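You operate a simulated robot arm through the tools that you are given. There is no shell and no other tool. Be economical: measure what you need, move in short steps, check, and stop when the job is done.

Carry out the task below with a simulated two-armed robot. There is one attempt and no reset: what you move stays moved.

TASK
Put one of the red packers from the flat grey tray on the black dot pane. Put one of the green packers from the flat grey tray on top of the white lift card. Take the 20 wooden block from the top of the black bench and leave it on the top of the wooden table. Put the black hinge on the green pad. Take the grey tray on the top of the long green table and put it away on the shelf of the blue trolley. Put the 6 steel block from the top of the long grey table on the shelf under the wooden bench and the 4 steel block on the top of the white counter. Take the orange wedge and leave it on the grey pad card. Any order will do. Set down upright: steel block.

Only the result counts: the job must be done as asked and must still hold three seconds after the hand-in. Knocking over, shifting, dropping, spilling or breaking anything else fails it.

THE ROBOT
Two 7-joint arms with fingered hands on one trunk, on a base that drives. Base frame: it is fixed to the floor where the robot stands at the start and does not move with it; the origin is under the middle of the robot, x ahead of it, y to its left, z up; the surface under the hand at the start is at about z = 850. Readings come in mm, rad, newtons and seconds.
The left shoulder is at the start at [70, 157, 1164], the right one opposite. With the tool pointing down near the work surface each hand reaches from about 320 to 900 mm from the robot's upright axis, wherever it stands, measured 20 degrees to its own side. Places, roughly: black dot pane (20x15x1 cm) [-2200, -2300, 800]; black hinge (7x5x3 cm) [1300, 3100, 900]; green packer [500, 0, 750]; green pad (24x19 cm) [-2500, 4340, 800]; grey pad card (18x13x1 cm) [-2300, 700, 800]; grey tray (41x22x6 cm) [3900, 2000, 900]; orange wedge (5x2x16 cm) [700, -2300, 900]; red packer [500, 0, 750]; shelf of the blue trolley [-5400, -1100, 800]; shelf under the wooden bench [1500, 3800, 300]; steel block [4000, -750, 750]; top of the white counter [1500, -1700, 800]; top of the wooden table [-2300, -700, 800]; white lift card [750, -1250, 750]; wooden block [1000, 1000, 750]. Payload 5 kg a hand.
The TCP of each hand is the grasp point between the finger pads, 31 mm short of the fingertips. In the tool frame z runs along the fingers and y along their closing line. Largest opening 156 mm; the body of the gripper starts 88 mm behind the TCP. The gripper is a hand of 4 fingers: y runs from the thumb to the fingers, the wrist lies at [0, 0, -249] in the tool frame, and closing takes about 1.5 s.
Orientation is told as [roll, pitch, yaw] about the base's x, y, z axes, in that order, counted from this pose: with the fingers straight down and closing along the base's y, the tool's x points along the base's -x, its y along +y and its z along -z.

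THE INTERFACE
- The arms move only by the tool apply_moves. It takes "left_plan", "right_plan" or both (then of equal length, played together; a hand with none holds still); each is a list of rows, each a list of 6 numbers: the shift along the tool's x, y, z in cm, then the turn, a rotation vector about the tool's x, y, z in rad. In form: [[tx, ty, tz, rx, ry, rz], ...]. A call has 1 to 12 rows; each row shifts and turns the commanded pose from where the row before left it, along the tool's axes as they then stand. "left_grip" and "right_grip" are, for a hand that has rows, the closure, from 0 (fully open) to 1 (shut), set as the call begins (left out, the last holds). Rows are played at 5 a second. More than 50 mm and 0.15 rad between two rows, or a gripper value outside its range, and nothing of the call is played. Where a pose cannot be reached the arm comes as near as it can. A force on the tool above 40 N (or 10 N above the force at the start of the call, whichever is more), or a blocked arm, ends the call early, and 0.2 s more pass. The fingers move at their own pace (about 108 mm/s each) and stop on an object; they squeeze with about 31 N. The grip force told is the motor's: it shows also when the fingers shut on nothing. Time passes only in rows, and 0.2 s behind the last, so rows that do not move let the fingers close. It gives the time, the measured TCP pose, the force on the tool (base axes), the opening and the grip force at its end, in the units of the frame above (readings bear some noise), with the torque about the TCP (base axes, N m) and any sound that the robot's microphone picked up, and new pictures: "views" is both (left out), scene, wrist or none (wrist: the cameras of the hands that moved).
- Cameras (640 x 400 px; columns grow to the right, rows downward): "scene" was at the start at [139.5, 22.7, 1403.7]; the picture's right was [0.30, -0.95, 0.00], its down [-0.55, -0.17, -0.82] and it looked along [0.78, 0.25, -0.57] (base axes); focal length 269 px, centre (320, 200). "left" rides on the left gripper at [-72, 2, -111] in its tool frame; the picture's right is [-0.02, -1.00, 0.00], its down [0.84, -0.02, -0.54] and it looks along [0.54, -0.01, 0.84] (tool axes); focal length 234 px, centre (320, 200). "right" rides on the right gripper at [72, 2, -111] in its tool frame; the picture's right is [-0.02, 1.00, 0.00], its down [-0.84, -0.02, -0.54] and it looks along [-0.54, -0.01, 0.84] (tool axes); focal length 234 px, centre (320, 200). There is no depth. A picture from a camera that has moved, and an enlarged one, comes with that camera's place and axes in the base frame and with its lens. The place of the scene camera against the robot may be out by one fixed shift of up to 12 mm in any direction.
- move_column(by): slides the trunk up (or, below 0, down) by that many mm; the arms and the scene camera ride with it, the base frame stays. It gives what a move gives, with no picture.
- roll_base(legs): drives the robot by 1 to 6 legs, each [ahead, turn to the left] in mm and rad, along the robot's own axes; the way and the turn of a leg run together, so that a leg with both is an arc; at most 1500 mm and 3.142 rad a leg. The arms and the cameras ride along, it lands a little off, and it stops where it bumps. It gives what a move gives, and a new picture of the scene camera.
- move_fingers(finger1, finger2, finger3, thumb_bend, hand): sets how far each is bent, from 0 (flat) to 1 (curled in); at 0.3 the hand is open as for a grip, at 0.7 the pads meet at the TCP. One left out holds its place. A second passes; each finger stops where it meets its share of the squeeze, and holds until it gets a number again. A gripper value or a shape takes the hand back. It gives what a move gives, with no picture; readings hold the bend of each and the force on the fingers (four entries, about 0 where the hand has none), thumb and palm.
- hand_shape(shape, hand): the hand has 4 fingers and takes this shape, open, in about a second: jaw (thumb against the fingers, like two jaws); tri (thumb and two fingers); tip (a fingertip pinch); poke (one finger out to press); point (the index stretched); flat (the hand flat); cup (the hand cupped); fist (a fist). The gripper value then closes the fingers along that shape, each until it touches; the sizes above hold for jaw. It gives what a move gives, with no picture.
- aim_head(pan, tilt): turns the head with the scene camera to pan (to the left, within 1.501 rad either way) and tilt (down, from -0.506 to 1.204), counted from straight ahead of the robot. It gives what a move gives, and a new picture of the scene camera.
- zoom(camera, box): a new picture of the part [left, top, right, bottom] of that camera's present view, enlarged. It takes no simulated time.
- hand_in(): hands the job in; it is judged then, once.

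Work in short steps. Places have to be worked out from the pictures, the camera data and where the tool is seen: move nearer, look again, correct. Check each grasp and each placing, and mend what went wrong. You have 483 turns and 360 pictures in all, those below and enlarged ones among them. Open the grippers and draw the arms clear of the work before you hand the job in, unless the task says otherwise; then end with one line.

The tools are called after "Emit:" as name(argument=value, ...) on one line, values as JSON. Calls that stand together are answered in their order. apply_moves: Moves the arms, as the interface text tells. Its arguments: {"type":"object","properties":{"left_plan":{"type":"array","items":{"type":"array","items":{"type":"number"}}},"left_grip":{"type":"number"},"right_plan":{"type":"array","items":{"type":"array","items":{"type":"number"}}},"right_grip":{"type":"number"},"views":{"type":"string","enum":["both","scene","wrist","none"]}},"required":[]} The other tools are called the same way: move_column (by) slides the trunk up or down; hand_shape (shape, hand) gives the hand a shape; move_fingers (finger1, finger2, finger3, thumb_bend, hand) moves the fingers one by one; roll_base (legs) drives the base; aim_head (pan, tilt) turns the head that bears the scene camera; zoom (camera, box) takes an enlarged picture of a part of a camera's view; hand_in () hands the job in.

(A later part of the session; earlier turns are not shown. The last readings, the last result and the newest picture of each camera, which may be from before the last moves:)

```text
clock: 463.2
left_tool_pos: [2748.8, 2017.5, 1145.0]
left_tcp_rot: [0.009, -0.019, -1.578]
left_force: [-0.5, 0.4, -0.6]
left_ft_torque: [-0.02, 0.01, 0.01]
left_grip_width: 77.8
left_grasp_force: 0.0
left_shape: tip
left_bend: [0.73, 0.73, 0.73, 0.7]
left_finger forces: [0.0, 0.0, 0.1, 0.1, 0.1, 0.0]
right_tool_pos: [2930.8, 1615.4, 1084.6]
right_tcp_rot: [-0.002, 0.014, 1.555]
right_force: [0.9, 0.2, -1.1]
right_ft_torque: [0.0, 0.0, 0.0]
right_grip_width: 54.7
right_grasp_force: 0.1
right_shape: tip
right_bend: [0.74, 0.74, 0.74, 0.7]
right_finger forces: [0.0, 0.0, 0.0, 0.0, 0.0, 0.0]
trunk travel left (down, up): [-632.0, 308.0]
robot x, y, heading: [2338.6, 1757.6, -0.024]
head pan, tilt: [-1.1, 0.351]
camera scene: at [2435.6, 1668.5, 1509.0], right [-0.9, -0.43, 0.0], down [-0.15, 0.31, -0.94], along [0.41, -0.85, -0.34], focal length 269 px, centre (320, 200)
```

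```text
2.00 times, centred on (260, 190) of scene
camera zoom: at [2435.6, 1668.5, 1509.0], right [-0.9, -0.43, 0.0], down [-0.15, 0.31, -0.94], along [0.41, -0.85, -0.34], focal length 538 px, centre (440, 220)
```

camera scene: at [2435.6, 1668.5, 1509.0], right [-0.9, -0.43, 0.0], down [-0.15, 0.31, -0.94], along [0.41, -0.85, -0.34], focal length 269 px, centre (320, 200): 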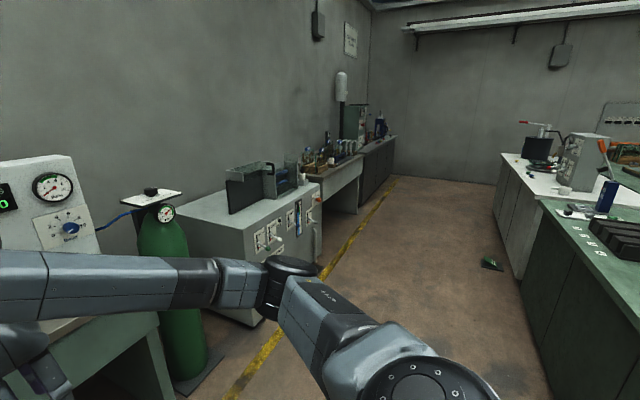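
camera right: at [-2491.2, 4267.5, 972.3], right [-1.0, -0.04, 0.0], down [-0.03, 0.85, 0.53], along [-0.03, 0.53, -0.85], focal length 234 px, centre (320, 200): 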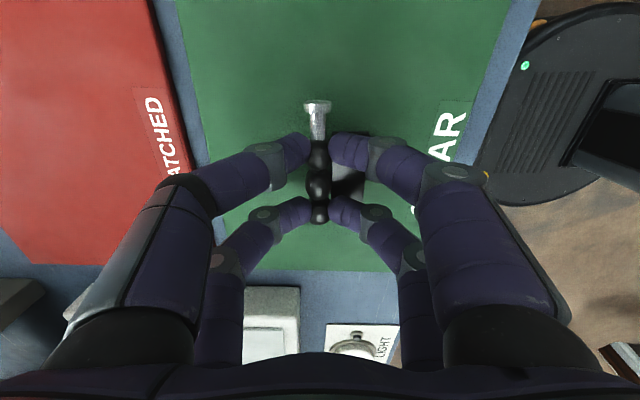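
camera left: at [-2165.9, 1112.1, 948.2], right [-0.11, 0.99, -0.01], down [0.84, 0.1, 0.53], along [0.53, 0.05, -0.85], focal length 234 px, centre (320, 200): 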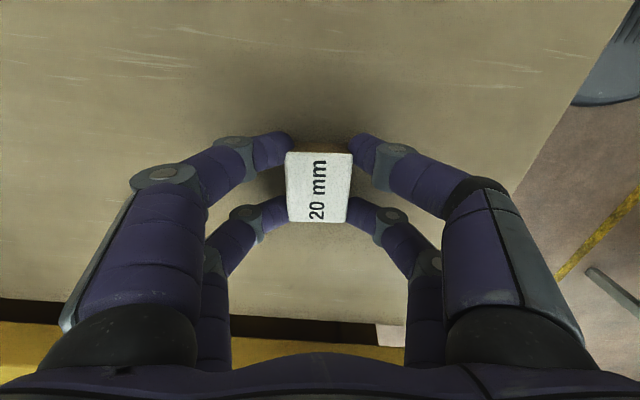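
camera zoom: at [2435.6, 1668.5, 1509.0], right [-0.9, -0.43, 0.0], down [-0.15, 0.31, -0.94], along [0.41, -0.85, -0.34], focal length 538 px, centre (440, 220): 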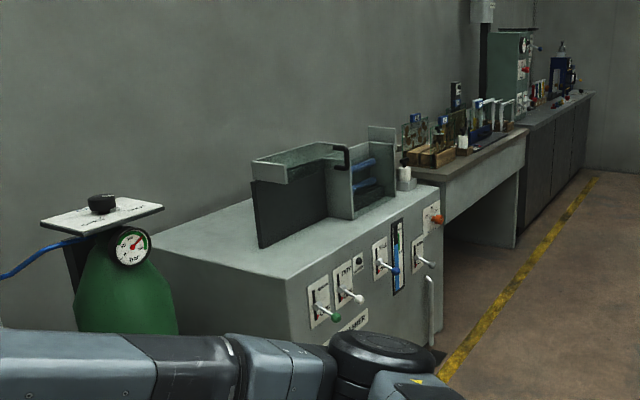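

The long grey table is further south along the wall. I raise the trunk and drive there.

Emit:
move_column(by=120)

Emit:
roll_base(legs=[[0, -1.317], [1230, 0], [1230, 0], [0, 1.341]])

Emit:
aim_head(pan=0.0, tilt=0.6)

```text
clock: 464.7
left_tool_pos: [2748.3, 2017.1, 1264.7]
left_tcp_rot: [0.01, -0.02, -1.577]
left_force: [-0.7, 0.0, 0.6]
left_ft_torque: [-0.01, 0.01, -0.03]
left_grip_width: 77.6
left_grasp_force: 0.1
left_shape: tip
left_bend: [0.73, 0.73, 0.73, 0.7]
left_finger forces: [0.1, 0.1, 0.0, 0.0, 0.0, 0.1]
right_tool_pos: [2930.6, 1615.7, 1205.3]
right_tcp_rot: [-0.002, 0.015, 1.556]
right_force: [-0.1, -0.3, 0.3]
right_ft_torque: [-0.03, 0.01, -0.02]
right_grip_width: 54.6
right_grasp_force: 0.1
right_shape: tip
right_bend: [0.74, 0.74, 0.74, 0.7]
right_finger forces: [0.0, 0.1, 0.0, 0.1, 0.0, 0.0]
trunk travel left (down, up): [-752.0, 188.0]
robot x, y, heading: [2342.2, 1758.8, -0.026]
head pan, tilt: [-1.1, 0.351]
```

```text
clock: 483.5
left_tool_pos: [3300.4, -393.9, 1264.3]
left_tcp_rot: [0.01, -0.02, -1.526]
left_force: [0.3, -0.9, -0.9]
left_ft_torque: [-0.01, 0.02, -0.03]
left_grip_width: 77.7
left_grasp_force: 0.1
left_shape: tip
left_bend: [0.73, 0.73, 0.73, 0.7]
left_finger forces: [0.0, 0.1, 0.0, 0.1, 0.0, 0.0]
right_tool_pos: [3502.1, -786.9, 1204.8]
right_tcp_rot: [-0.001, 0.014, 1.609]
right_force: [-0.6, 0.1, 0.0]
right_ft_torque: [-0.03, 0.0, 0.02]
right_grip_width: 54.1
right_grasp_force: 0.0
right_shape: tip
right_bend: [0.74, 0.74, 0.74, 0.7]
right_finger forces: [0.0, 0.0, 0.0, 0.0, 0.0, 0.0]
trunk travel left (down, up): [-752.0, 188.0]
robot x, y, heading: [2906.6, -676.3, 0.025]
head pan, tilt: [-1.1, 0.351]
camera scene: at [3005.8, -758.2, 1628.9], right [-0.88, -0.48, 0.0], down [-0.16, 0.3, -0.94], along [0.45, -0.82, -0.34], focal length 269 px, centre (320, 200)
```

scene: 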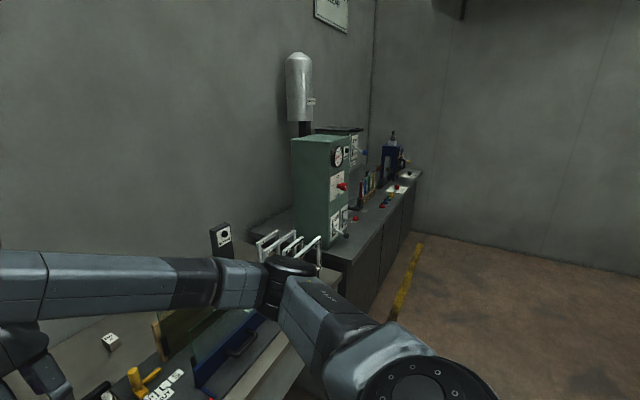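

```text
clock: 484.8
left_tool_pos: [3299.2, -393.3, 1264.5]
left_tcp_rot: [0.008, -0.02, -1.527]
left_force: [-0.8, -1.2, 0.2]
left_ft_torque: [0.0, 0.0, -0.02]
left_grip_width: 77.4
left_grasp_force: 0.1
left_shape: tip
left_bend: [0.73, 0.73, 0.73, 0.7]
left_finger forces: [0.0, 0.0, 0.0, 0.0, 0.1, 0.1]
right_tool_pos: [3503.6, -785.4, 1205.2]
right_tcp_rot: [-0.002, 0.013, 1.608]
right_force: [-0.4, 0.3, 0.0]
right_ft_torque: [0.02, 0.0, -0.01]
right_grip_width: 54.2
right_grasp_force: 0.0
right_shape: tip
right_bend: [0.74, 0.74, 0.74, 0.7]
right_finger forces: [0.0, 0.0, 0.1, 0.0, 0.0, 0.0]
trunk travel left (down, up): [-752.0, 188.0]
robot x, y, heading: [2908.7, -674.8, 0.028]
head pan, tilt: [0.0, 0.6]
camera scene: at [3049.6, -673.6, 1606.2], right [0.03, -1.0, 0.0], down [-0.56, -0.02, -0.83], along [0.82, 0.02, -0.56], focal length 269 px, centre (320, 200)
```

scene: 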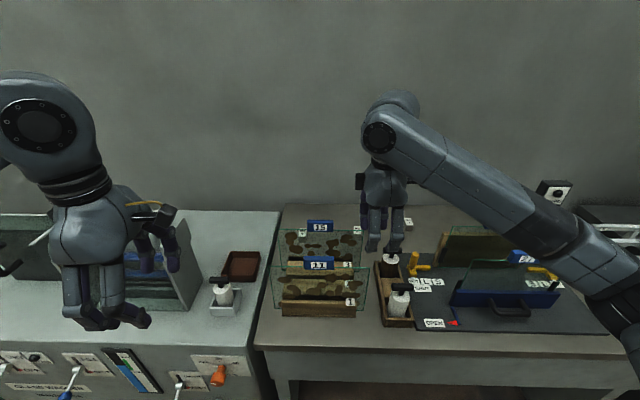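

Emit:
zoom(camera="scene", box=[260, 190, 460, 340])

Emit:
zoom(camera="right", box=[0, 0, 640, 400])

```text
2.67 times, centred on (360, 265) of scene
camera zoom: at [3049.6, -673.6, 1606.2], right [0.03, -1.0, 0.0], down [-0.56, -0.02, -0.83], along [0.82, 0.02, -0.56], focal length 718 px, centre (213, 27)
```

zoom: 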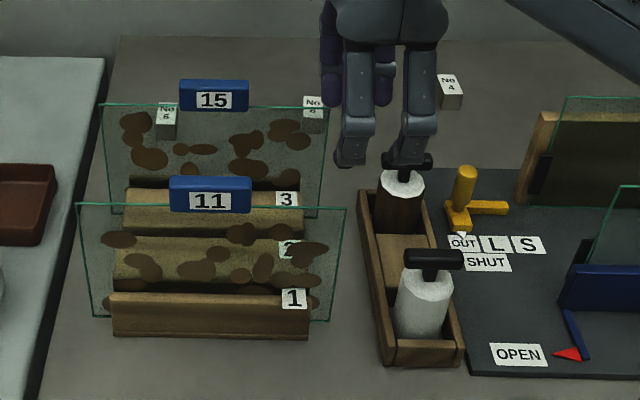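

```text
1.00 times, centred on (320, 200) of right (not enlarged: the box is as wide or as high as the picture)
camera zoom: at [3504.1, -855.8, 1316.5], right [-1.0, -0.01, 0.0], down [-0.01, 0.85, 0.53], along [0.0, 0.53, -0.85], focal length 234 px, centre (320, 200)
```

zoom: 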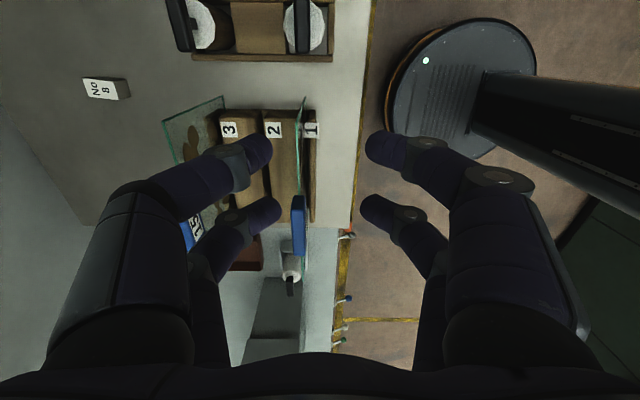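

Blocks: No 6 at about [3862, -585], No 8 at [3884, -807], No 4 at [3939, -1028]. I zoom in on their labels and check the space under the table.

Emit:
zoom(camera="scene", box=[295, 205, 435, 245])

Emit:
aim_head(pan=0.0, tilt=1.1)

```text
4.57 times, centred on (365, 225) of scene
camera zoom: at [3049.6, -673.6, 1606.2], right [0.03, -1.0, 0.0], down [-0.56, -0.02, -0.83], along [0.82, 0.02, -0.56], focal length 1231 px, centre (114, 86)
```

zoom: 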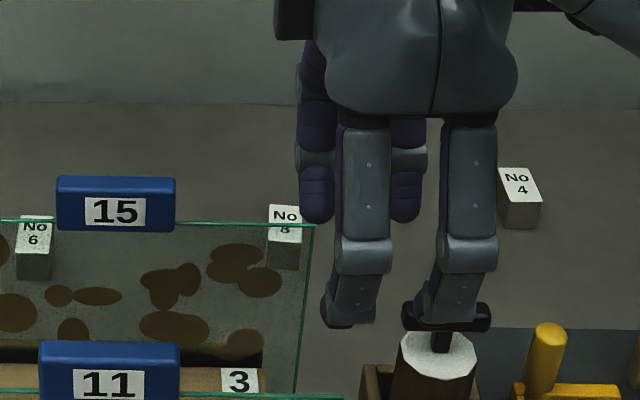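

```text
clock: 485.7
left_tool_pos: [3299.7, -393.2, 1264.9]
left_tcp_rot: [0.01, -0.018, -1.527]
left_force: [0.2, 0.6, 0.3]
left_ft_torque: [0.0, 0.01, 0.0]
left_grip_width: 77.7
left_grasp_force: 0.0
left_shape: tip
left_bend: [0.73, 0.73, 0.73, 0.7]
left_finger forces: [0.0, 0.1, 0.0, 0.1, 0.0, 0.1]
right_tool_pos: [3503.5, -785.6, 1205.6]
right_tcp_rot: [-0.003, 0.011, 1.607]
right_force: [0.2, -0.3, 0.7]
right_ft_torque: [0.05, 0.03, 0.01]
right_grip_width: 54.2
right_grasp_force: 0.0
right_shape: tip
right_bend: [0.74, 0.74, 0.74, 0.7]
right_finger forces: [0.1, 0.0, 0.0, 0.1, 0.1, 0.0]
trunk travel left (down, up): [-752.0, 188.0]
robot x, y, heading: [2910.6, -672.9, 0.026]
head pan, tilt: [0.0, 1.1]
camera scene: at [3024.4, -674.4, 1567.6], right [0.03, -1.0, 0.0], down [-0.89, -0.02, -0.45], along [0.45, 0.01, -0.89], focal length 269 px, centre (320, 200)
```

scene: 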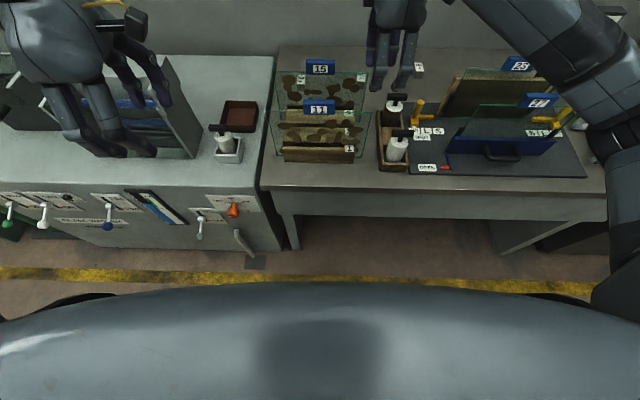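

Under the table is open. I move to about [3130, -820] facing the table.

Emit:
roll_base(legs=[[0, -0.6], [265, 0], [0, 0.574]])

Emit:
aim_head(pan=0.0, tilt=0.7)

```text
clock: 490.9
left_tool_pos: [3530.7, -553.5, 1264.6]
left_tcp_rot: [0.008, -0.018, -1.563]
left_force: [-0.1, -0.9, 0.4]
left_ft_torque: [-0.04, 0.05, -0.02]
left_grip_width: 77.5
left_grasp_force: 0.1
left_shape: tip
left_bend: [0.73, 0.73, 0.73, 0.7]
left_finger forces: [0.0, 0.0, 0.1, 0.1, 0.1, 0.1]
right_tool_pos: [3719.1, -952.1, 1206.0]
right_tcp_rot: [0.0, 0.014, 1.57]
right_force: [0.3, -0.1, -0.7]
right_ft_torque: [0.02, 0.01, -0.01]
right_grip_width: 54.3
right_grasp_force: 0.0
right_shape: tip
right_bend: [0.74, 0.74, 0.74, 0.7]
right_finger forces: [0.1, 0.0, 0.2, 0.0, 0.0, 0.1]
trunk travel left (down, up): [-752.0, 188.0]
robot x, y, heading: [3125.7, -818.2, -0.012]
head pan, tilt: [0.0, 1.1]
camera scene: at [3245.7, -824.4, 1567.6], right [-0.01, -1.0, 0.0], down [-0.89, 0.01, -0.45], along [0.45, 0.0, -0.89], focal length 269 px, centre (320, 200)
```

scene: 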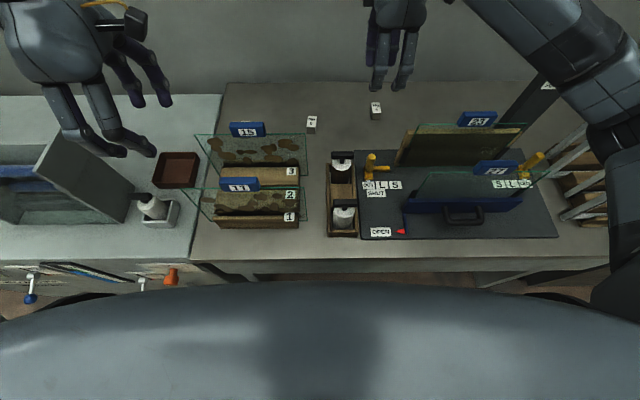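

```text
clock: 491.7
left_tool_pos: [3531.6, -552.9, 1265.5]
left_tcp_rot: [0.01, -0.019, -1.564]
left_force: [0.3, -0.1, 0.1]
left_ft_torque: [-0.01, -0.02, 0.04]
left_grip_width: 77.8
left_grasp_force: 0.1
left_shape: tip
left_bend: [0.73, 0.73, 0.73, 0.7]
left_finger forces: [0.0, 0.0, 0.0, 0.0, 0.0, 0.0]
right_tool_pos: [3720.5, -951.1, 1205.6]
right_tcp_rot: [-0.003, 0.015, 1.57]
right_force: [-0.4, -0.2, 0.1]
right_ft_torque: [-0.02, -0.01, 0.01]
right_grip_width: 54.3
right_grasp_force: 0.0
right_shape: tip
right_bend: [0.74, 0.74, 0.74, 0.7]
right_finger forces: [0.0, 0.0, 0.1, 0.0, 0.0, 0.0]
trunk travel left (down, up): [-752.0, 188.0]
robot x, y, heading: [3126.3, -819.2, -0.01]
head pan, tilt: [0.0, 0.7]
camera scene: at [3267.6, -823.8, 1597.5], right [-0.01, -1.0, 0.0], down [-0.64, 0.01, -0.76], along [0.76, -0.01, -0.64], focal length 269 px, centre (320, 200)
```

scene: 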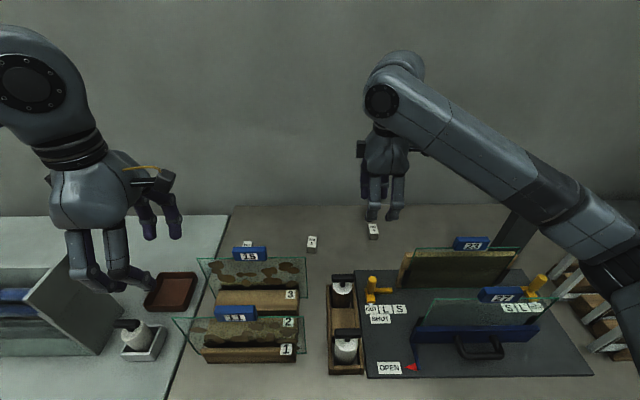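

I rotate both hands so they close along y (yaw 0).

Emit:
apply_moves(right_plan=[[0, 0, 0, 0, 0, 0.143], [0, 0, 0, 0, 0, 0.143], [0, 0, 0, 0, 0, 0.143], [0, 0, 0, 0, 0, 0.143], [0, 0, 0, 0, 0, 0.143], [0, 0, 0, 0, 0, 0.143], [0, 0, 0, 0, 0, 0.143], [0, 0, 0, 0, 0, 0.143], [0, 0, 0, 0, 0, 0.143], [0, 0, 0, 0, 0, 0.143], [0, 0, 0, 0, 0, 0.14], [0, 0, 0, 0, 0, 0]], left_plan=[[0, 0, 0, 0, 0, -0.143], [0, 0, 0, 0, 0, -0.143], [0, 0, 0, 0, 0, -0.143], [0, 0, 0, 0, 0, -0.143], [0, 0, 0, 0, 0, -0.143], [0, 0, 0, 0, 0, -0.143], [0, 0, 0, 0, 0, -0.143], [0, 0, 0, 0, 0, -0.143], [0, 0, 0, 0, 0, -0.143], [0, 0, 0, 0, 0, -0.143], [0, 0, 0, 0, 0, -0.135], [0, 0, 0, 0, 0, 0]], right_grip=0.5, left_grip=0.5, views="both")

```text
clock: 494.3
left_tool_pos: [3532.0, -553.0, 1265.2]
left_tcp_rot: [-0.02, -0.007, 0.003]
left_force: [0.3, 0.1, 0.2]
left_ft_torque: [-0.02, 0.0, 0.01]
left_grip_width: 77.3
left_grasp_force: 0.0
left_shape: tip
left_bend: [0.73, 0.73, 0.73, 0.7]
left_finger forces: [0.2, 0.0, 0.0, 0.1, 0.1, 0.0]
right_tool_pos: [3719.7, -952.6, 1204.9]
right_tcp_rot: [-0.014, -0.002, -0.002]
right_force: [-0.6, -0.1, 0.4]
right_ft_torque: [-0.04, 0.04, 0.03]
right_grip_width: 77.4
right_grasp_force: 0.0
right_shape: tip
right_bend: [0.73, 0.73, 0.73, 0.7]
right_finger forces: [0.0, 0.0, 0.0, 0.0, 0.0, 0.0]
trunk travel left (down, up): [-752.0, 188.0]
robot x, y, heading: [3126.4, -818.2, -0.013]
head pan, tilt: [0.0, 0.7]
camera scene: at [3267.6, -824.0, 1597.6], right [-0.01, -1.0, 0.0], down [-0.64, 0.01, -0.76], along [0.76, -0.01, -0.64], focal length 269 px, centre (320, 200)
camera right: at [3648.2, -949.0, 1315.8], right [0.03, 1.0, -0.01], down [0.84, -0.01, 0.55], along [0.55, -0.03, -0.84], focal length 234 px, centre (320, 200)
camera left: at [3601.5, -548.0, 1377.4], right [0.03, -1.0, 0.02], down [-0.84, -0.01, 0.54], along [-0.54, -0.03, -0.84], focal length 234 px, centre (320, 200)
```

scene: 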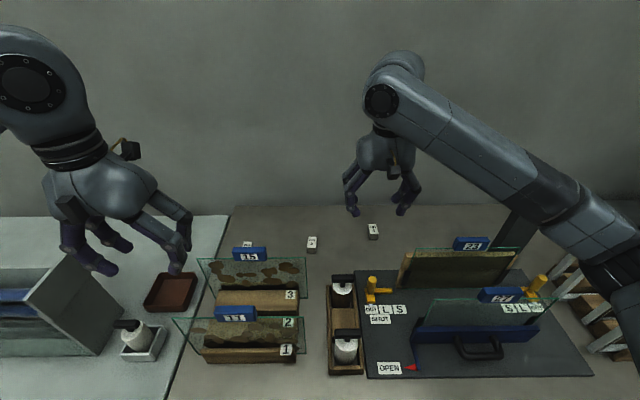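
right: 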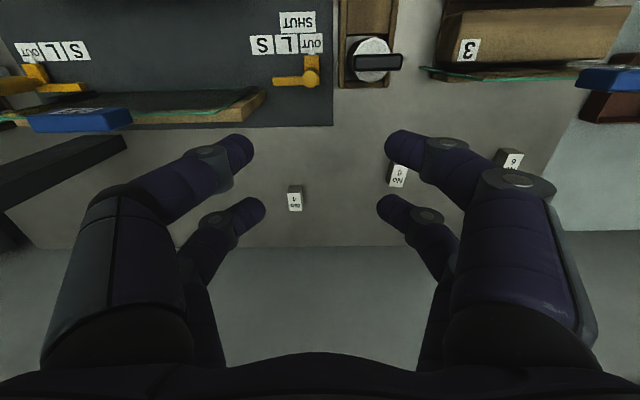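
left: 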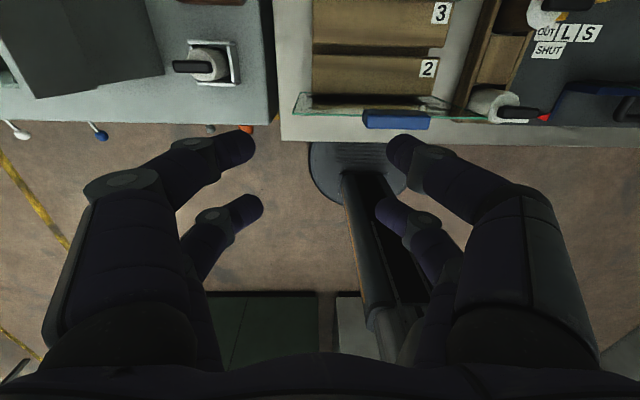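

No 4 is at about [3937, -1021]. I bring the right hand over it.

Emit:
apply_moves(right_plan=[[-4.3, -1.4, 1, -0.014, 0, 0], [-4.3, -1.4, 1, 0, 0, 0], [-4.3, -1.4, 1, 0, 0, 0], [-4.3, -1.4, 2, 0, 0, 0], [-4.3, -1.4, 2, 0, 0, 0], [0, 0, 4, 0, 0, 0], [0, 0, 4, 0, 0, 0], [0, 0, 3, 0, 0, 0], [0, 0, 0, 0, 0, 0]], views="both")

```text
clock: 496.3
left_tool_pos: [3531.4, -553.6, 1265.4]
left_tcp_rot: [-0.021, -0.009, 0.002]
left_force: [0.3, -0.2, -1.1]
left_ft_torque: [0.02, 0.03, 0.01]
left_grip_width: 77.5
left_grasp_force: 0.1
left_shape: tip
left_bend: [0.73, 0.73, 0.73, 0.7]
left_finger forces: [0.0, 0.0, 0.1, 0.1, 0.1, 0.1]
right_tool_pos: [3934.2, -1023.4, 1026.9]
right_tcp_rot: [0.0, -0.003, 0.002]
right_force: [0.8, 0.0, 1.0]
right_ft_torque: [0.0, -0.02, -0.01]
right_grip_width: 77.6
right_grasp_force: 0.0
right_shape: tip
right_bend: [0.73, 0.73, 0.73, 0.7]
right_finger forces: [0.1, 0.0, 0.0, 0.0, 0.1, 0.0]
trunk travel left (down, up): [-752.0, 188.0]
robot x, y, heading: [3127.8, -817.6, -0.01]
head pan, tilt: [0.0, 0.7]
camera scene: at [3266.9, -824.2, 1597.6], right [-0.01, -1.0, 0.0], down [-0.64, 0.01, -0.77], along [0.77, -0.01, -0.64], focal length 269 px, centre (320, 200)
camera right: at [3862.7, -1021.9, 1136.3], right [0.02, 1.0, 0.0], down [0.84, -0.02, 0.55], along [0.55, -0.01, -0.84], focal length 234 px, centre (320, 200)
```

scene: 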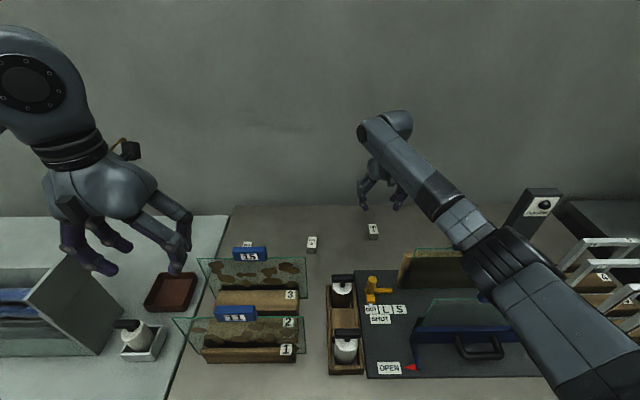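
right: 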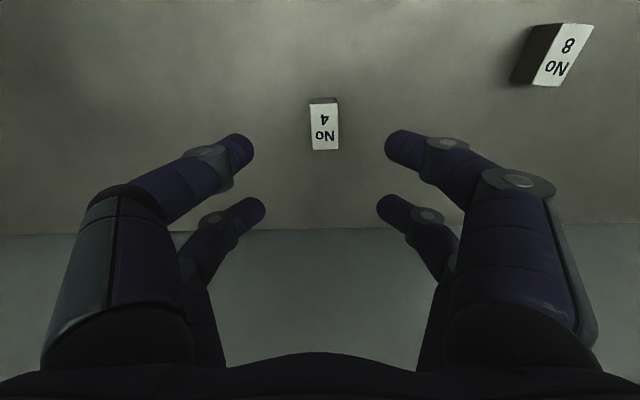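

Block No 4's top is centred at [3934, -1020], 32 mm wide. I descend to TCP ≈ 889.

Emit:
apply_moves(right_plan=[[0, 0.3, 4, 0, 0, 0], [0, 0, 4, 0, 0, 0], [0, 0, 3.5, 0, 0, 0], [0, 0, 2.2, 0, 0, 0], [0, 0, 0, 0, 0, 0]], views="wrist")

```text
clock: 497.5
left_tool_pos: [3531.4, -552.9, 1265.9]
left_tcp_rot: [-0.019, -0.009, 0.002]
left_force: [-0.5, 0.3, 0.2]
left_ft_torque: [0.04, -0.03, 0.01]
left_grip_width: 77.4
left_grasp_force: 0.0
left_shape: tip
left_bend: [0.73, 0.73, 0.73, 0.7]
left_finger forces: [0.0, 0.0, 0.0, 0.0, 0.0, 0.0]
right_tool_pos: [3935.7, -1018.2, 887.5]
right_tcp_rot: [-0.001, -0.003, 0.002]
right_force: [-0.2, -0.3, -0.2]
right_ft_torque: [0.01, 0.0, 0.01]
right_grip_width: 77.5
right_grasp_force: 0.1
right_shape: tip
right_bend: [0.73, 0.73, 0.73, 0.7]
right_finger forces: [0.1, 0.0, 0.0, 0.1, 0.1, 0.0]
trunk travel left (down, up): [-752.0, 188.0]
robot x, y, heading: [3127.6, -820.9, -0.013]
head pan, tilt: [0.0, 0.7]
camera right: at [3864.2, -1017.1, 997.6], right [0.02, 1.0, 0.0], down [0.84, -0.02, 0.55], along [0.55, -0.01, -0.84], focal length 234 px, centre (320, 200)
```

right: 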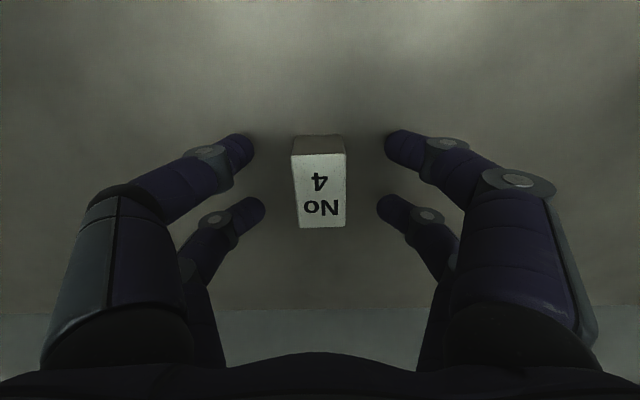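

Emit:
apply_moves(right_plan=[[0, 0, 0.4, 0, 0, 0], [0, 0, 0.3, 0, 0, 0], [0, 0, 0, 0, 0, 0]], views="none")

```text
clock: 498.3
left_tool_pos: [3530.8, -553.1, 1265.6]
left_tcp_rot: [-0.02, -0.01, -0.001]
left_force: [-0.3, 0.7, -0.5]
left_ft_torque: [-0.03, 0.03, 0.02]
left_grip_width: 77.4
left_grasp_force: 0.0
left_shape: tip
left_bend: [0.73, 0.73, 0.73, 0.7]
left_finger forces: [0.1, 0.0, 0.0, 0.0, 0.0, 0.1]
right_tool_pos: [3936.8, -1017.0, 882.8]
right_tcp_rot: [0.001, -0.004, -0.001]
right_force: [1.2, -1.0, 6.6]
right_ft_torque: [0.12, -0.04, -0.03]
right_grip_width: 77.1
right_grasp_force: 0.0
right_shape: tip
right_bend: [0.73, 0.73, 0.73, 0.7]
right_finger forces: [3.0, 1.7, 1.7, 0.0, 0.1, 0.1]
trunk travel left (down, up): [-752.0, 188.0]
robot x, y, heading: [3126.2, -821.0, -0.007]
head pan, tilt: [0.0, 0.7]
```

Fingertips touch the table at TCP 883, so the table is at 850. I rise 3 mm and close.

Emit:
apply_moves(right_plan=[[0, 0, -0.5, 0, 0, 0], [0, 0, 0, 0, 0, 0]], views="none")

Emit:
apply_moves(right_plan=[[0, 0, 0, 0, 0, 0], [0, 0, 0, 0, 0, 0], [0, 0, 0, 0, 0, 0], [0, 0, 0, 0, 0, 0], [0, 0, 0, 0, 0, 0]], right_grip=1, views="wrist")

```text
clock: 498.9
left_tool_pos: [3530.9, -552.2, 1265.9]
left_tcp_rot: [-0.019, -0.008, 0.002]
left_force: [0.4, 0.3, 0.5]
left_ft_torque: [0.04, -0.04, -0.01]
left_grip_width: 77.4
left_grasp_force: 0.3
left_shape: tip
left_bend: [0.73, 0.73, 0.73, 0.7]
left_finger forces: [0.1, 0.1, 0.0, 0.1, 0.1, 0.0]
right_tool_pos: [3936.1, -1019.5, 886.3]
right_tcp_rot: [0.0, -0.002, 0.001]
right_force: [-1.1, 0.5, -0.1]
right_ft_torque: [0.03, -0.02, 0.02]
right_grip_width: 77.9
right_grasp_force: 0.1
right_shape: tip
right_bend: [0.73, 0.73, 0.73, 0.7]
right_finger forces: [0.0, 0.0, 0.0, 0.0, 0.1, 0.1]
trunk travel left (down, up): [-752.0, 188.0]
robot x, y, heading: [3128.8, -819.9, -0.006]
head pan, tilt: [0.0, 0.7]
```

```text
clock: 500.1
left_tool_pos: [3532.8, -553.0, 1265.1]
left_tcp_rot: [-0.019, -0.008, 0.001]
left_force: [-0.4, 0.0, 0.2]
left_ft_torque: [0.0, 0.02, 0.01]
left_grip_width: 77.6
left_grasp_force: 0.1
left_shape: tip
left_bend: [0.73, 0.73, 0.73, 0.7]
left_finger forces: [0.0, 0.0, 0.0, 0.1, 0.1, 0.1]
right_tool_pos: [3937.1, -1019.1, 886.1]
right_tcp_rot: [-0.001, -0.003, -0.002]
right_force: [0.2, 0.2, -0.8]
right_ft_torque: [-0.02, -0.03, -0.01]
right_grip_width: 23.7
right_grasp_force: 31.4
right_shape: tip
right_bend: [0.73, 0.73, 0.72, 0.7]
right_finger forces: [27.8, 27.8, 27.7, 0.0, 27.9, 0.0]
trunk travel left (down, up): [-752.0, 188.0]
robot x, y, heading: [3124.1, -818.4, -0.014]
head pan, tilt: [0.0, 0.7]
camera right: at [3864.8, -1017.6, 996.2], right [0.02, 1.0, 0.0], down [0.84, -0.02, 0.55], along [0.55, -0.01, -0.84], focal length 234 px, centre (320, 200)
```

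right: 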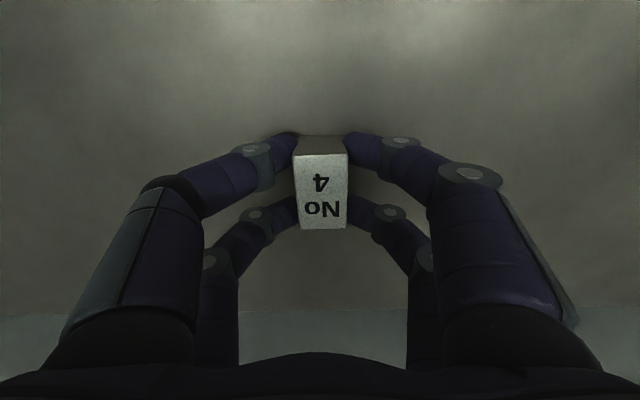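

Even grip on all fingers. I lift it and retract above the stand tops.

Emit:
apply_moves(right_plan=[[0, 0, -2, 0, 0, 0], [0, 0, -4, 0, 0, 0], [0, 0, -4, 0, 0, 0], [0, 0, -4, 0, 0, 0], [0, 0, -4, 0, 0, 0], [0, 0, -4, 0, 0, 0], [0, 0, -4, 0, 0, 0], [2, 0, -4, 0, 0, 0], [4, 0, -2, 0, 0, 0], [4, 0, 0, 0, 0, 0], [4, 0, 0, 0, 0, 0], [4, 0, 0, 0, 0, 0]], views="both")

```text
clock: 502.7
left_tool_pos: [3530.0, -552.9, 1266.1]
left_tcp_rot: [-0.018, -0.01, 0.001]
left_force: [-1.1, -0.3, 0.4]
left_ft_torque: [0.01, -0.05, -0.02]
left_grip_width: 77.6
left_grasp_force: 0.1
left_shape: tip
left_bend: [0.73, 0.73, 0.73, 0.7]
left_finger forces: [0.1, 0.1, 0.0, 0.0, 0.0, 0.0]
right_tool_pos: [3752.8, -1021.0, 1209.9]
right_tcp_rot: [0.0, -0.005, 0.003]
right_force: [-0.1, -0.3, -2.3]
right_ft_torque: [0.03, -0.06, 0.01]
right_grip_width: 23.6
right_grasp_force: 31.2
right_shape: tip
right_bend: [0.73, 0.73, 0.72, 0.7]
right_finger forces: [28.0, 28.0, 28.1, 0.1, 28.2, 0.0]
trunk travel left (down, up): [-752.0, 188.0]
robot x, y, heading: [3126.8, -820.3, -0.01]
head pan, tilt: [0.0, 0.7]
camera scene: at [3265.2, -825.7, 1597.8], right [-0.01, -1.0, 0.0], down [-0.64, 0.01, -0.77], along [0.77, -0.01, -0.64], focal length 269 px, centre (320, 200)
camera right: at [3679.9, -1019.5, 1320.1], right [0.02, 1.0, 0.0], down [0.84, -0.02, 0.55], along [0.55, -0.01, -0.84], focal length 234 px, centre (320, 200)
```

scene: 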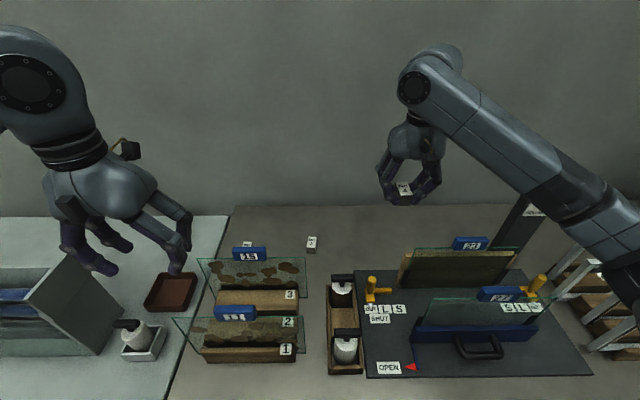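
right: 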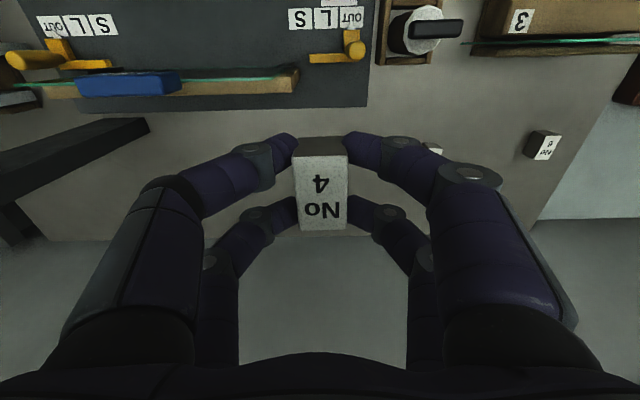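

No 4 secured. Now No 6 at about [3850, -588] with the left hand, reaching over the glass.

Emit:
apply_moves(left_plan=[[-4.2, -0.45, 0, -0.019, 0, 0], [-4.2, -0.45, 0, 0, 0, 0], [-4.2, -0.45, 0, 0, 0, 0], [-4.2, -0.45, 0, 0, 0, 0], [-4.2, -0.45, 0, 0, 0, 0], [-4.2, -0.45, 0, 0, 0, 0], [-4.2, -0.4, 0, 0, 0, 0], [-2.5, -0.4, 4, 0, 0, 0], [0, 0, 4, 0, 0, 0], [0, 0, 4, 0, 0, 0], [0, 0, 4, 0, 0, 0], [0, 0, 0, 0, 0, 0]], views="both")

```text
clock: 505.3
left_tool_pos: [3849.0, -584.7, 1110.5]
left_tcp_rot: [0.001, -0.009, 0.002]
left_force: [0.3, 0.0, 0.8]
left_ft_torque: [0.05, -0.02, -0.01]
left_grip_width: 77.6
left_grasp_force: 0.0
left_shape: tip
left_bend: [0.73, 0.73, 0.73, 0.7]
left_finger forces: [0.0, 0.0, 0.0, 0.0, 0.0, 0.1]
right_tool_pos: [3754.5, -1021.0, 1210.0]
right_tcp_rot: [0.0, -0.002, 0.001]
right_force: [-1.5, 0.3, -1.3]
right_ft_torque: [0.02, -0.01, 0.0]
right_grip_width: 24.0
right_grasp_force: 31.1
right_shape: tip
right_bend: [0.73, 0.73, 0.72, 0.7]
right_finger forces: [28.2, 28.1, 28.0, 0.1, 28.1, 0.0]
trunk travel left (down, up): [-752.0, 188.0]
robot x, y, heading: [3128.4, -820.4, -0.009]
head pan, tilt: [0.0, 0.7]
camera scene: at [3267.2, -824.0, 1597.6], right [-0.01, -1.0, 0.0], down [-0.64, 0.01, -0.77], along [0.77, -0.01, -0.64], focal length 269 px, centre (320, 200)
camera left: at [3919.4, -583.4, 1222.1], right [0.03, -1.0, 0.0], down [-0.84, -0.02, 0.54], along [-0.54, -0.01, -0.84], focal length 234 px, centre (320, 200)
```

scene: 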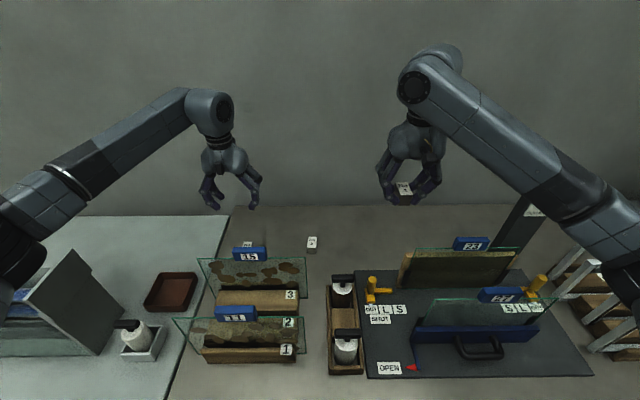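
left: 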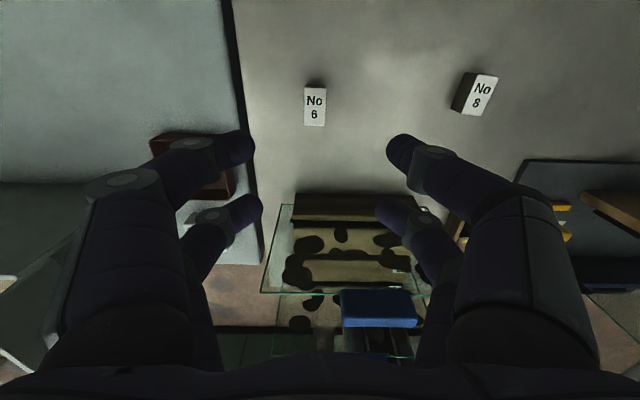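

No 6 is at [3853, -577]. I adjust and descend to TCP ≈ 887.

Emit:
apply_moves(left_plan=[[-0.4, 0.8, 3, 0, 0, 0], [0, 0, 4, 0, 0, 0], [0, 0, 4, 0, 0, 0], [0, 0, 4, 0, 0, 0], [0, 0, 4, 0, 0, 0], [0, 0, 3, 0, 0, 0], [0, 0, 0, 0, 0, 0]], views="both")

```text
clock: 506.9
left_tool_pos: [3857.2, -579.3, 889.4]
left_tcp_rot: [0.0, -0.007, 0.002]
left_force: [0.2, 0.3, 0.1]
left_ft_torque: [-0.02, 0.02, 0.0]
left_grip_width: 77.6
left_grasp_force: 0.0
left_shape: tip
left_bend: [0.73, 0.73, 0.73, 0.7]
left_finger forces: [0.0, 0.0, 0.0, 0.1, 0.1, 0.1]
right_tool_pos: [3754.3, -1019.6, 1208.9]
right_tcp_rot: [0.0, -0.003, -0.001]
right_force: [-0.6, 0.2, -2.6]
right_ft_torque: [0.03, 0.05, 0.0]
right_grip_width: 23.8
right_grasp_force: 31.0
right_shape: tip
right_bend: [0.73, 0.73, 0.72, 0.7]
right_finger forces: [28.1, 28.0, 28.0, 0.1, 28.1, 0.0]
trunk travel left (down, up): [-752.0, 188.0]
robot x, y, heading: [3129.3, -822.9, -0.012]
head pan, tilt: [0.0, 0.7]
camera scene: at [3267.7, -824.2, 1597.5], right [-0.01, -1.0, 0.0], down [-0.64, 0.01, -0.76], along [0.76, -0.01, -0.64], focal length 269 px, centre (320, 200)
camera left: at [3926.4, -577.0, 1001.2], right [0.03, -1.0, 0.0], down [-0.84, -0.02, 0.54], along [-0.54, -0.01, -0.84], focal length 234 px, centre (320, 200)
```

scene: 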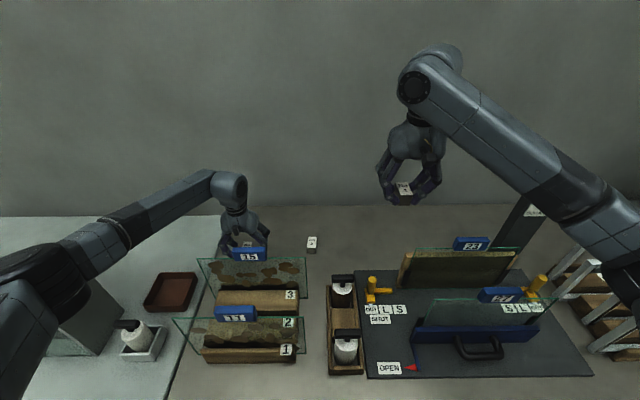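
left: 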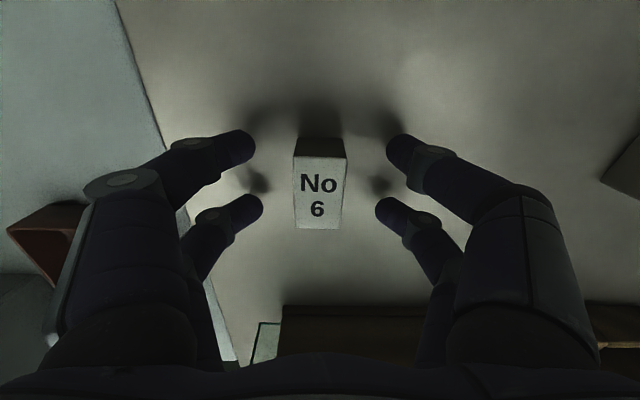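

Emit:
apply_moves(left_plan=[[0, 0, 0.2, 0, 0, 0], [0, 0, 0, 0, 0, 0], [0, 0, 0, 0, 0, 0], [0, 0, 0, 0, 0, 0], [0, 0, 0, 0, 0, 0], [0, 0, 0, 0, 0, 0]], left_grip=1, views="wrist")

```text
clock: 508.3
left_tool_pos: [3857.2, -579.5, 886.8]
left_tcp_rot: [0.0, -0.008, 0.002]
left_force: [0.6, -0.3, -0.1]
left_ft_torque: [0.01, 0.01, -0.01]
left_grip_width: 24.2
left_grasp_force: 31.2
left_shape: tip
left_bend: [0.73, 0.73, 0.73, 0.7]
left_finger forces: [27.7, 27.9, 27.6, 0.0, 27.9, 0.1]
right_tool_pos: [3755.3, -1019.3, 1209.0]
right_tcp_rot: [0.0, -0.001, 0.0]
right_force: [-0.5, -0.3, -1.9]
right_ft_torque: [0.02, -0.02, 0.0]
right_grip_width: 23.8
right_grasp_force: 30.6
right_shape: tip
right_bend: [0.73, 0.73, 0.72, 0.7]
right_finger forces: [28.1, 28.1, 28.0, 0.1, 28.2, 0.1]
trunk travel left (down, up): [-752.0, 188.0]
robot x, y, heading: [3129.5, -821.2, -0.009]
head pan, tilt: [0.0, 0.7]
camera left: at [3926.8, -576.9, 998.8], right [0.03, -1.0, 0.0], down [-0.84, -0.02, 0.54], along [-0.54, -0.01, -0.84], focal length 234 px, centre (320, 200)
```

left: 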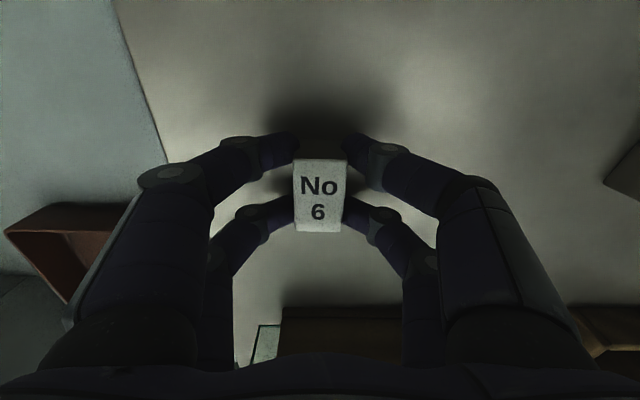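

Gripped evenly. Lift straight up well above the glass, then retract.

Emit:
apply_moves(left_plan=[[0, 0, -2, 0, 0, 0], [0, 0, -4, 0, 0, 0], [0, 0, -4, 0, 0, 0], [0, 0, -4, 0, 0, 0], [0, 0, -4, 0, 0, 0], [0, 0, -4, 0, 0, 0], [0, 0, -4, 0, 0, 0], [0, 0, -4, 0, 0, 0], [0, 0, -3, 0, 0, 0], [0, 0, -3, 0, 0, 0], [0, 0, 0, 0, 0, 0]], views="none")

Emit:
apply_moves(left_plan=[[4, 0, 0, 0, 0, 0], [4, 0, 0, 0, 0, 0], [4, 0, 0, 0, 0, 0], [4, 0, 0, 0, 0, 0], [4, 0, 0, 0, 0, 0], [4, 0, 0, 0, 0, 0], [4, 0, 0, 0, 0, 0], [3, 0, 0, 0, 0, 0], [0, 0, 0, 0, 0, 0]], right_plan=[[2, 1, -2, 0, 0, 0], [2, 1, -2, 0, 0, 0], [2, 1, 0, 0, 0, 0], [2, 1, 0, 0, 0, 0], [2, 1, 0, 0, 0, 0], [2, 1, 0, 0, 0, 0], [2, 0, 0, 0, 0, 0], [0, 0, 0, 0, 0, 0], [0, 0, 0, 0, 0, 0]], views="both")

```text
clock: 510.7
left_tool_pos: [3856.1, -579.7, 1246.0]
left_tcp_rot: [0.001, -0.006, 0.0]
left_force: [0.7, 0.5, -2.0]
left_ft_torque: [-0.02, 0.03, 0.02]
left_grip_width: 24.1
left_grasp_force: 31.2
left_shape: tip
left_bend: [0.73, 0.73, 0.73, 0.7]
left_finger forces: [27.7, 27.9, 27.6, 0.0, 28.0, 0.0]
right_tool_pos: [3755.5, -1019.5, 1209.2]
right_tcp_rot: [-0.001, -0.003, 0.002]
right_force: [0.5, 0.1, -1.8]
right_ft_torque: [-0.02, 0.03, -0.01]
right_grip_width: 24.1
right_grasp_force: 31.0
right_shape: tip
right_bend: [0.73, 0.73, 0.72, 0.7]
right_finger forces: [28.1, 27.9, 28.0, 0.1, 28.1, 0.0]
trunk travel left (down, up): [-752.0, 188.0]
robot x, y, heading: [3126.5, -818.8, -0.012]
head pan, tilt: [0.0, 0.7]
```

```text
clock: 512.7
left_tool_pos: [3546.0, -581.2, 1241.7]
left_tcp_rot: [-0.001, -0.008, 0.0]
left_force: [0.6, -0.9, -1.7]
left_ft_torque: [0.01, 0.02, -0.01]
left_grip_width: 24.1
left_grasp_force: 30.7
left_shape: tip
left_bend: [0.73, 0.73, 0.73, 0.7]
left_finger forces: [27.8, 27.9, 27.6, 0.1, 28.0, 0.0]
right_tool_pos: [3617.1, -958.4, 1245.2]
right_tcp_rot: [0.001, 0.0, -0.001]
right_force: [0.3, 0.1, -1.9]
right_ft_torque: [0.02, 0.04, 0.01]
right_grip_width: 23.5
right_grasp_force: 31.4
right_shape: tip
right_bend: [0.73, 0.73, 0.72, 0.7]
right_finger forces: [28.2, 28.1, 27.9, 0.1, 28.0, 0.0]
trunk travel left (down, up): [-752.0, 188.0]
robot x, y, heading: [3127.8, -817.1, -0.009]
head pan, tilt: [0.0, 0.7]
camera scene: at [3269.6, -823.9, 1597.3], right [-0.01, -1.0, 0.0], down [-0.65, 0.01, -0.76], along [0.76, -0.01, -0.65], focal length 269 px, centre (320, 200)
camera right: at [3544.5, -957.2, 1356.1], right [0.02, 1.0, 0.0], down [0.84, -0.02, 0.55], along [0.55, -0.01, -0.84], focal length 234 px, centre (320, 200)
camera left: at [3615.4, -577.3, 1353.7], right [0.03, -1.0, 0.0], down [-0.84, -0.02, 0.54], along [-0.54, -0.01, -0.84], focal length 234 px, centre (320, 200)
```

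scene: 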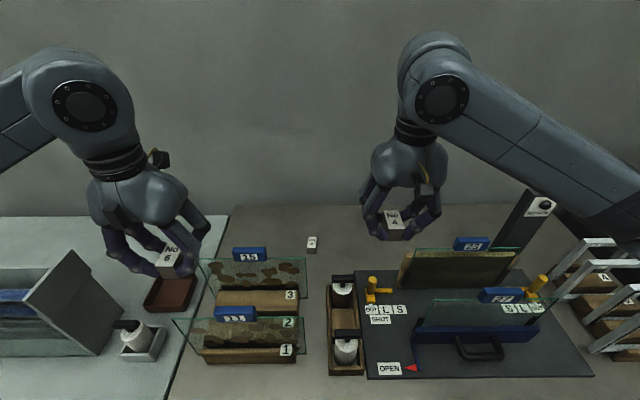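
right: 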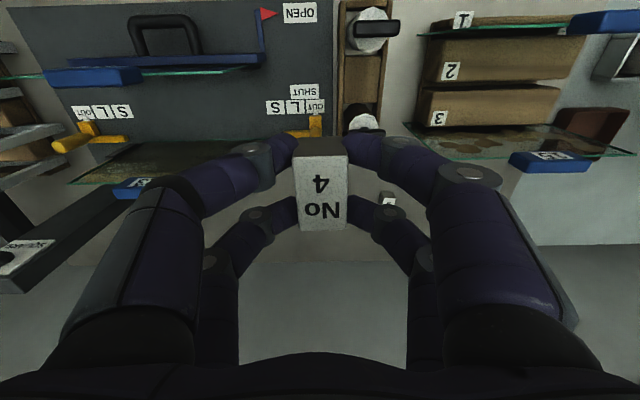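
left: 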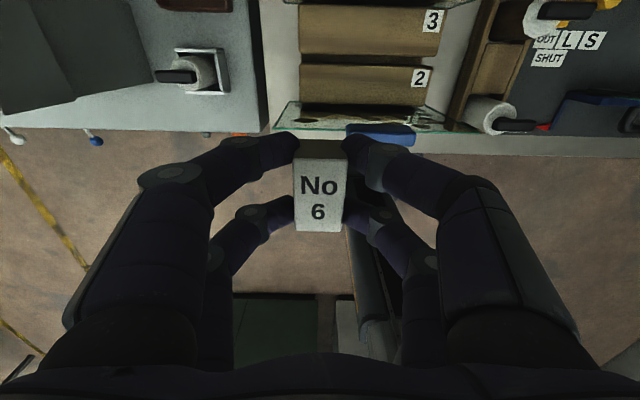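

Both steel blocks are held. Next, No 4 to the white counter: I drive to its east side, facing west.

Emit:
roll_base(legs=[[-450, 0], [0, -2.135], [660, 0], [0, -0.997]])

Emit:
aim_head(pan=0.0, tilt=0.55)

```text
clock: 526.4
left_tool_pos: [1888.9, -1596.4, 1242.3]
left_tcp_rot: [0.0, -0.009, 3.128]
left_force: [0.2, 0.5, -1.6]
left_ft_torque: [0.02, -0.04, -0.01]
left_grip_width: 24.1
left_grasp_force: 30.8
left_shape: tip
left_bend: [0.73, 0.73, 0.73, 0.7]
left_finger forces: [27.6, 27.9, 27.6, 0.1, 27.9, 0.0]
right_tool_pos: [1823.6, -1214.5, 1246.2]
right_tcp_rot: [0.001, -0.001, 3.126]
right_force: [0.2, -0.3, -1.8]
right_ft_torque: [-0.02, -0.02, -0.01]
right_grip_width: 23.6
right_grasp_force: 31.4
right_shape: tip
right_bend: [0.73, 0.73, 0.72, 0.7]
right_finger forces: [27.8, 27.7, 27.7, 0.1, 27.8, 0.1]
trunk travel left (down, up): [-752.0, 188.0]
robot x, y, heading: [2309.1, -1364.3, 3.117]
head pan, tilt: [0.0, 0.7]
camera scene: at [2179.7, -1364.5, 1597.5], right [0.03, 1.0, 0.0], down [0.64, -0.02, -0.76], along [-0.76, 0.02, -0.64], focal length 269 px, centre (320, 200)
```

scene: 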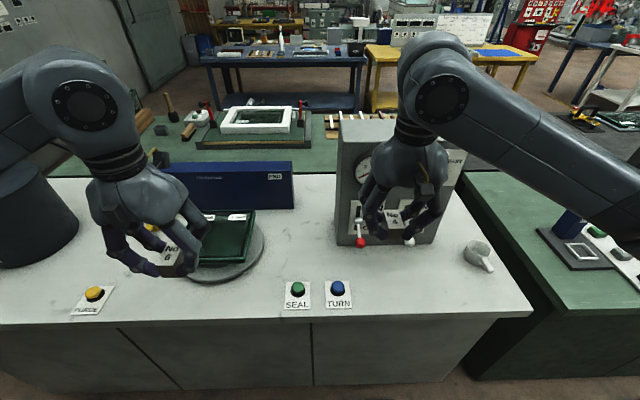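

```text
clock: 527.1
left_tool_pos: [1888.7, -1595.2, 1242.4]
left_tcp_rot: [0.002, -0.009, 3.128]
left_force: [0.3, 0.2, -1.5]
left_ft_torque: [0.03, 0.05, 0.03]
left_grip_width: 23.9
left_grasp_force: 30.8
left_shape: tip
left_bend: [0.73, 0.73, 0.73, 0.7]
left_finger forces: [27.6, 27.8, 27.6, 0.0, 27.9, 0.0]
right_tool_pos: [1824.4, -1215.4, 1246.6]
right_tcp_rot: [0.001, -0.001, 3.126]
right_force: [0.4, -0.7, -2.2]
right_ft_torque: [0.01, -0.04, -0.01]
right_grip_width: 24.0
right_grasp_force: 31.1
right_shape: tip
right_bend: [0.73, 0.73, 0.72, 0.7]
right_finger forces: [27.8, 27.7, 27.8, 0.0, 27.8, 0.0]
trunk travel left (down, up): [-752.0, 188.0]
robot x, y, heading: [2311.2, -1360.7, 3.116]
head pan, tilt: [0.0, 0.55]
camera scene: at [2174.8, -1363.6, 1610.6], right [0.03, 1.0, 0.0], down [0.52, -0.01, -0.85], along [-0.85, 0.02, -0.52], focal length 269 px, centre (320, 200)
```

scene: 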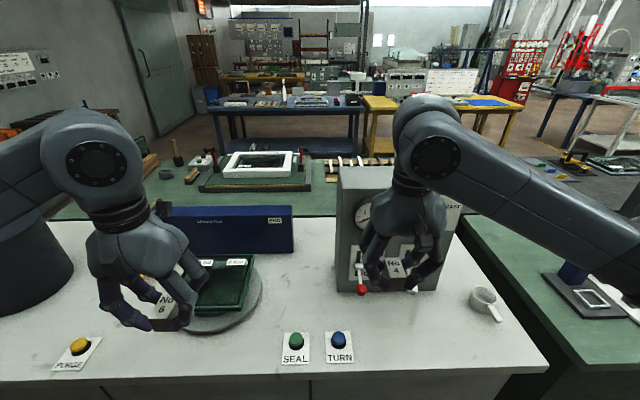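

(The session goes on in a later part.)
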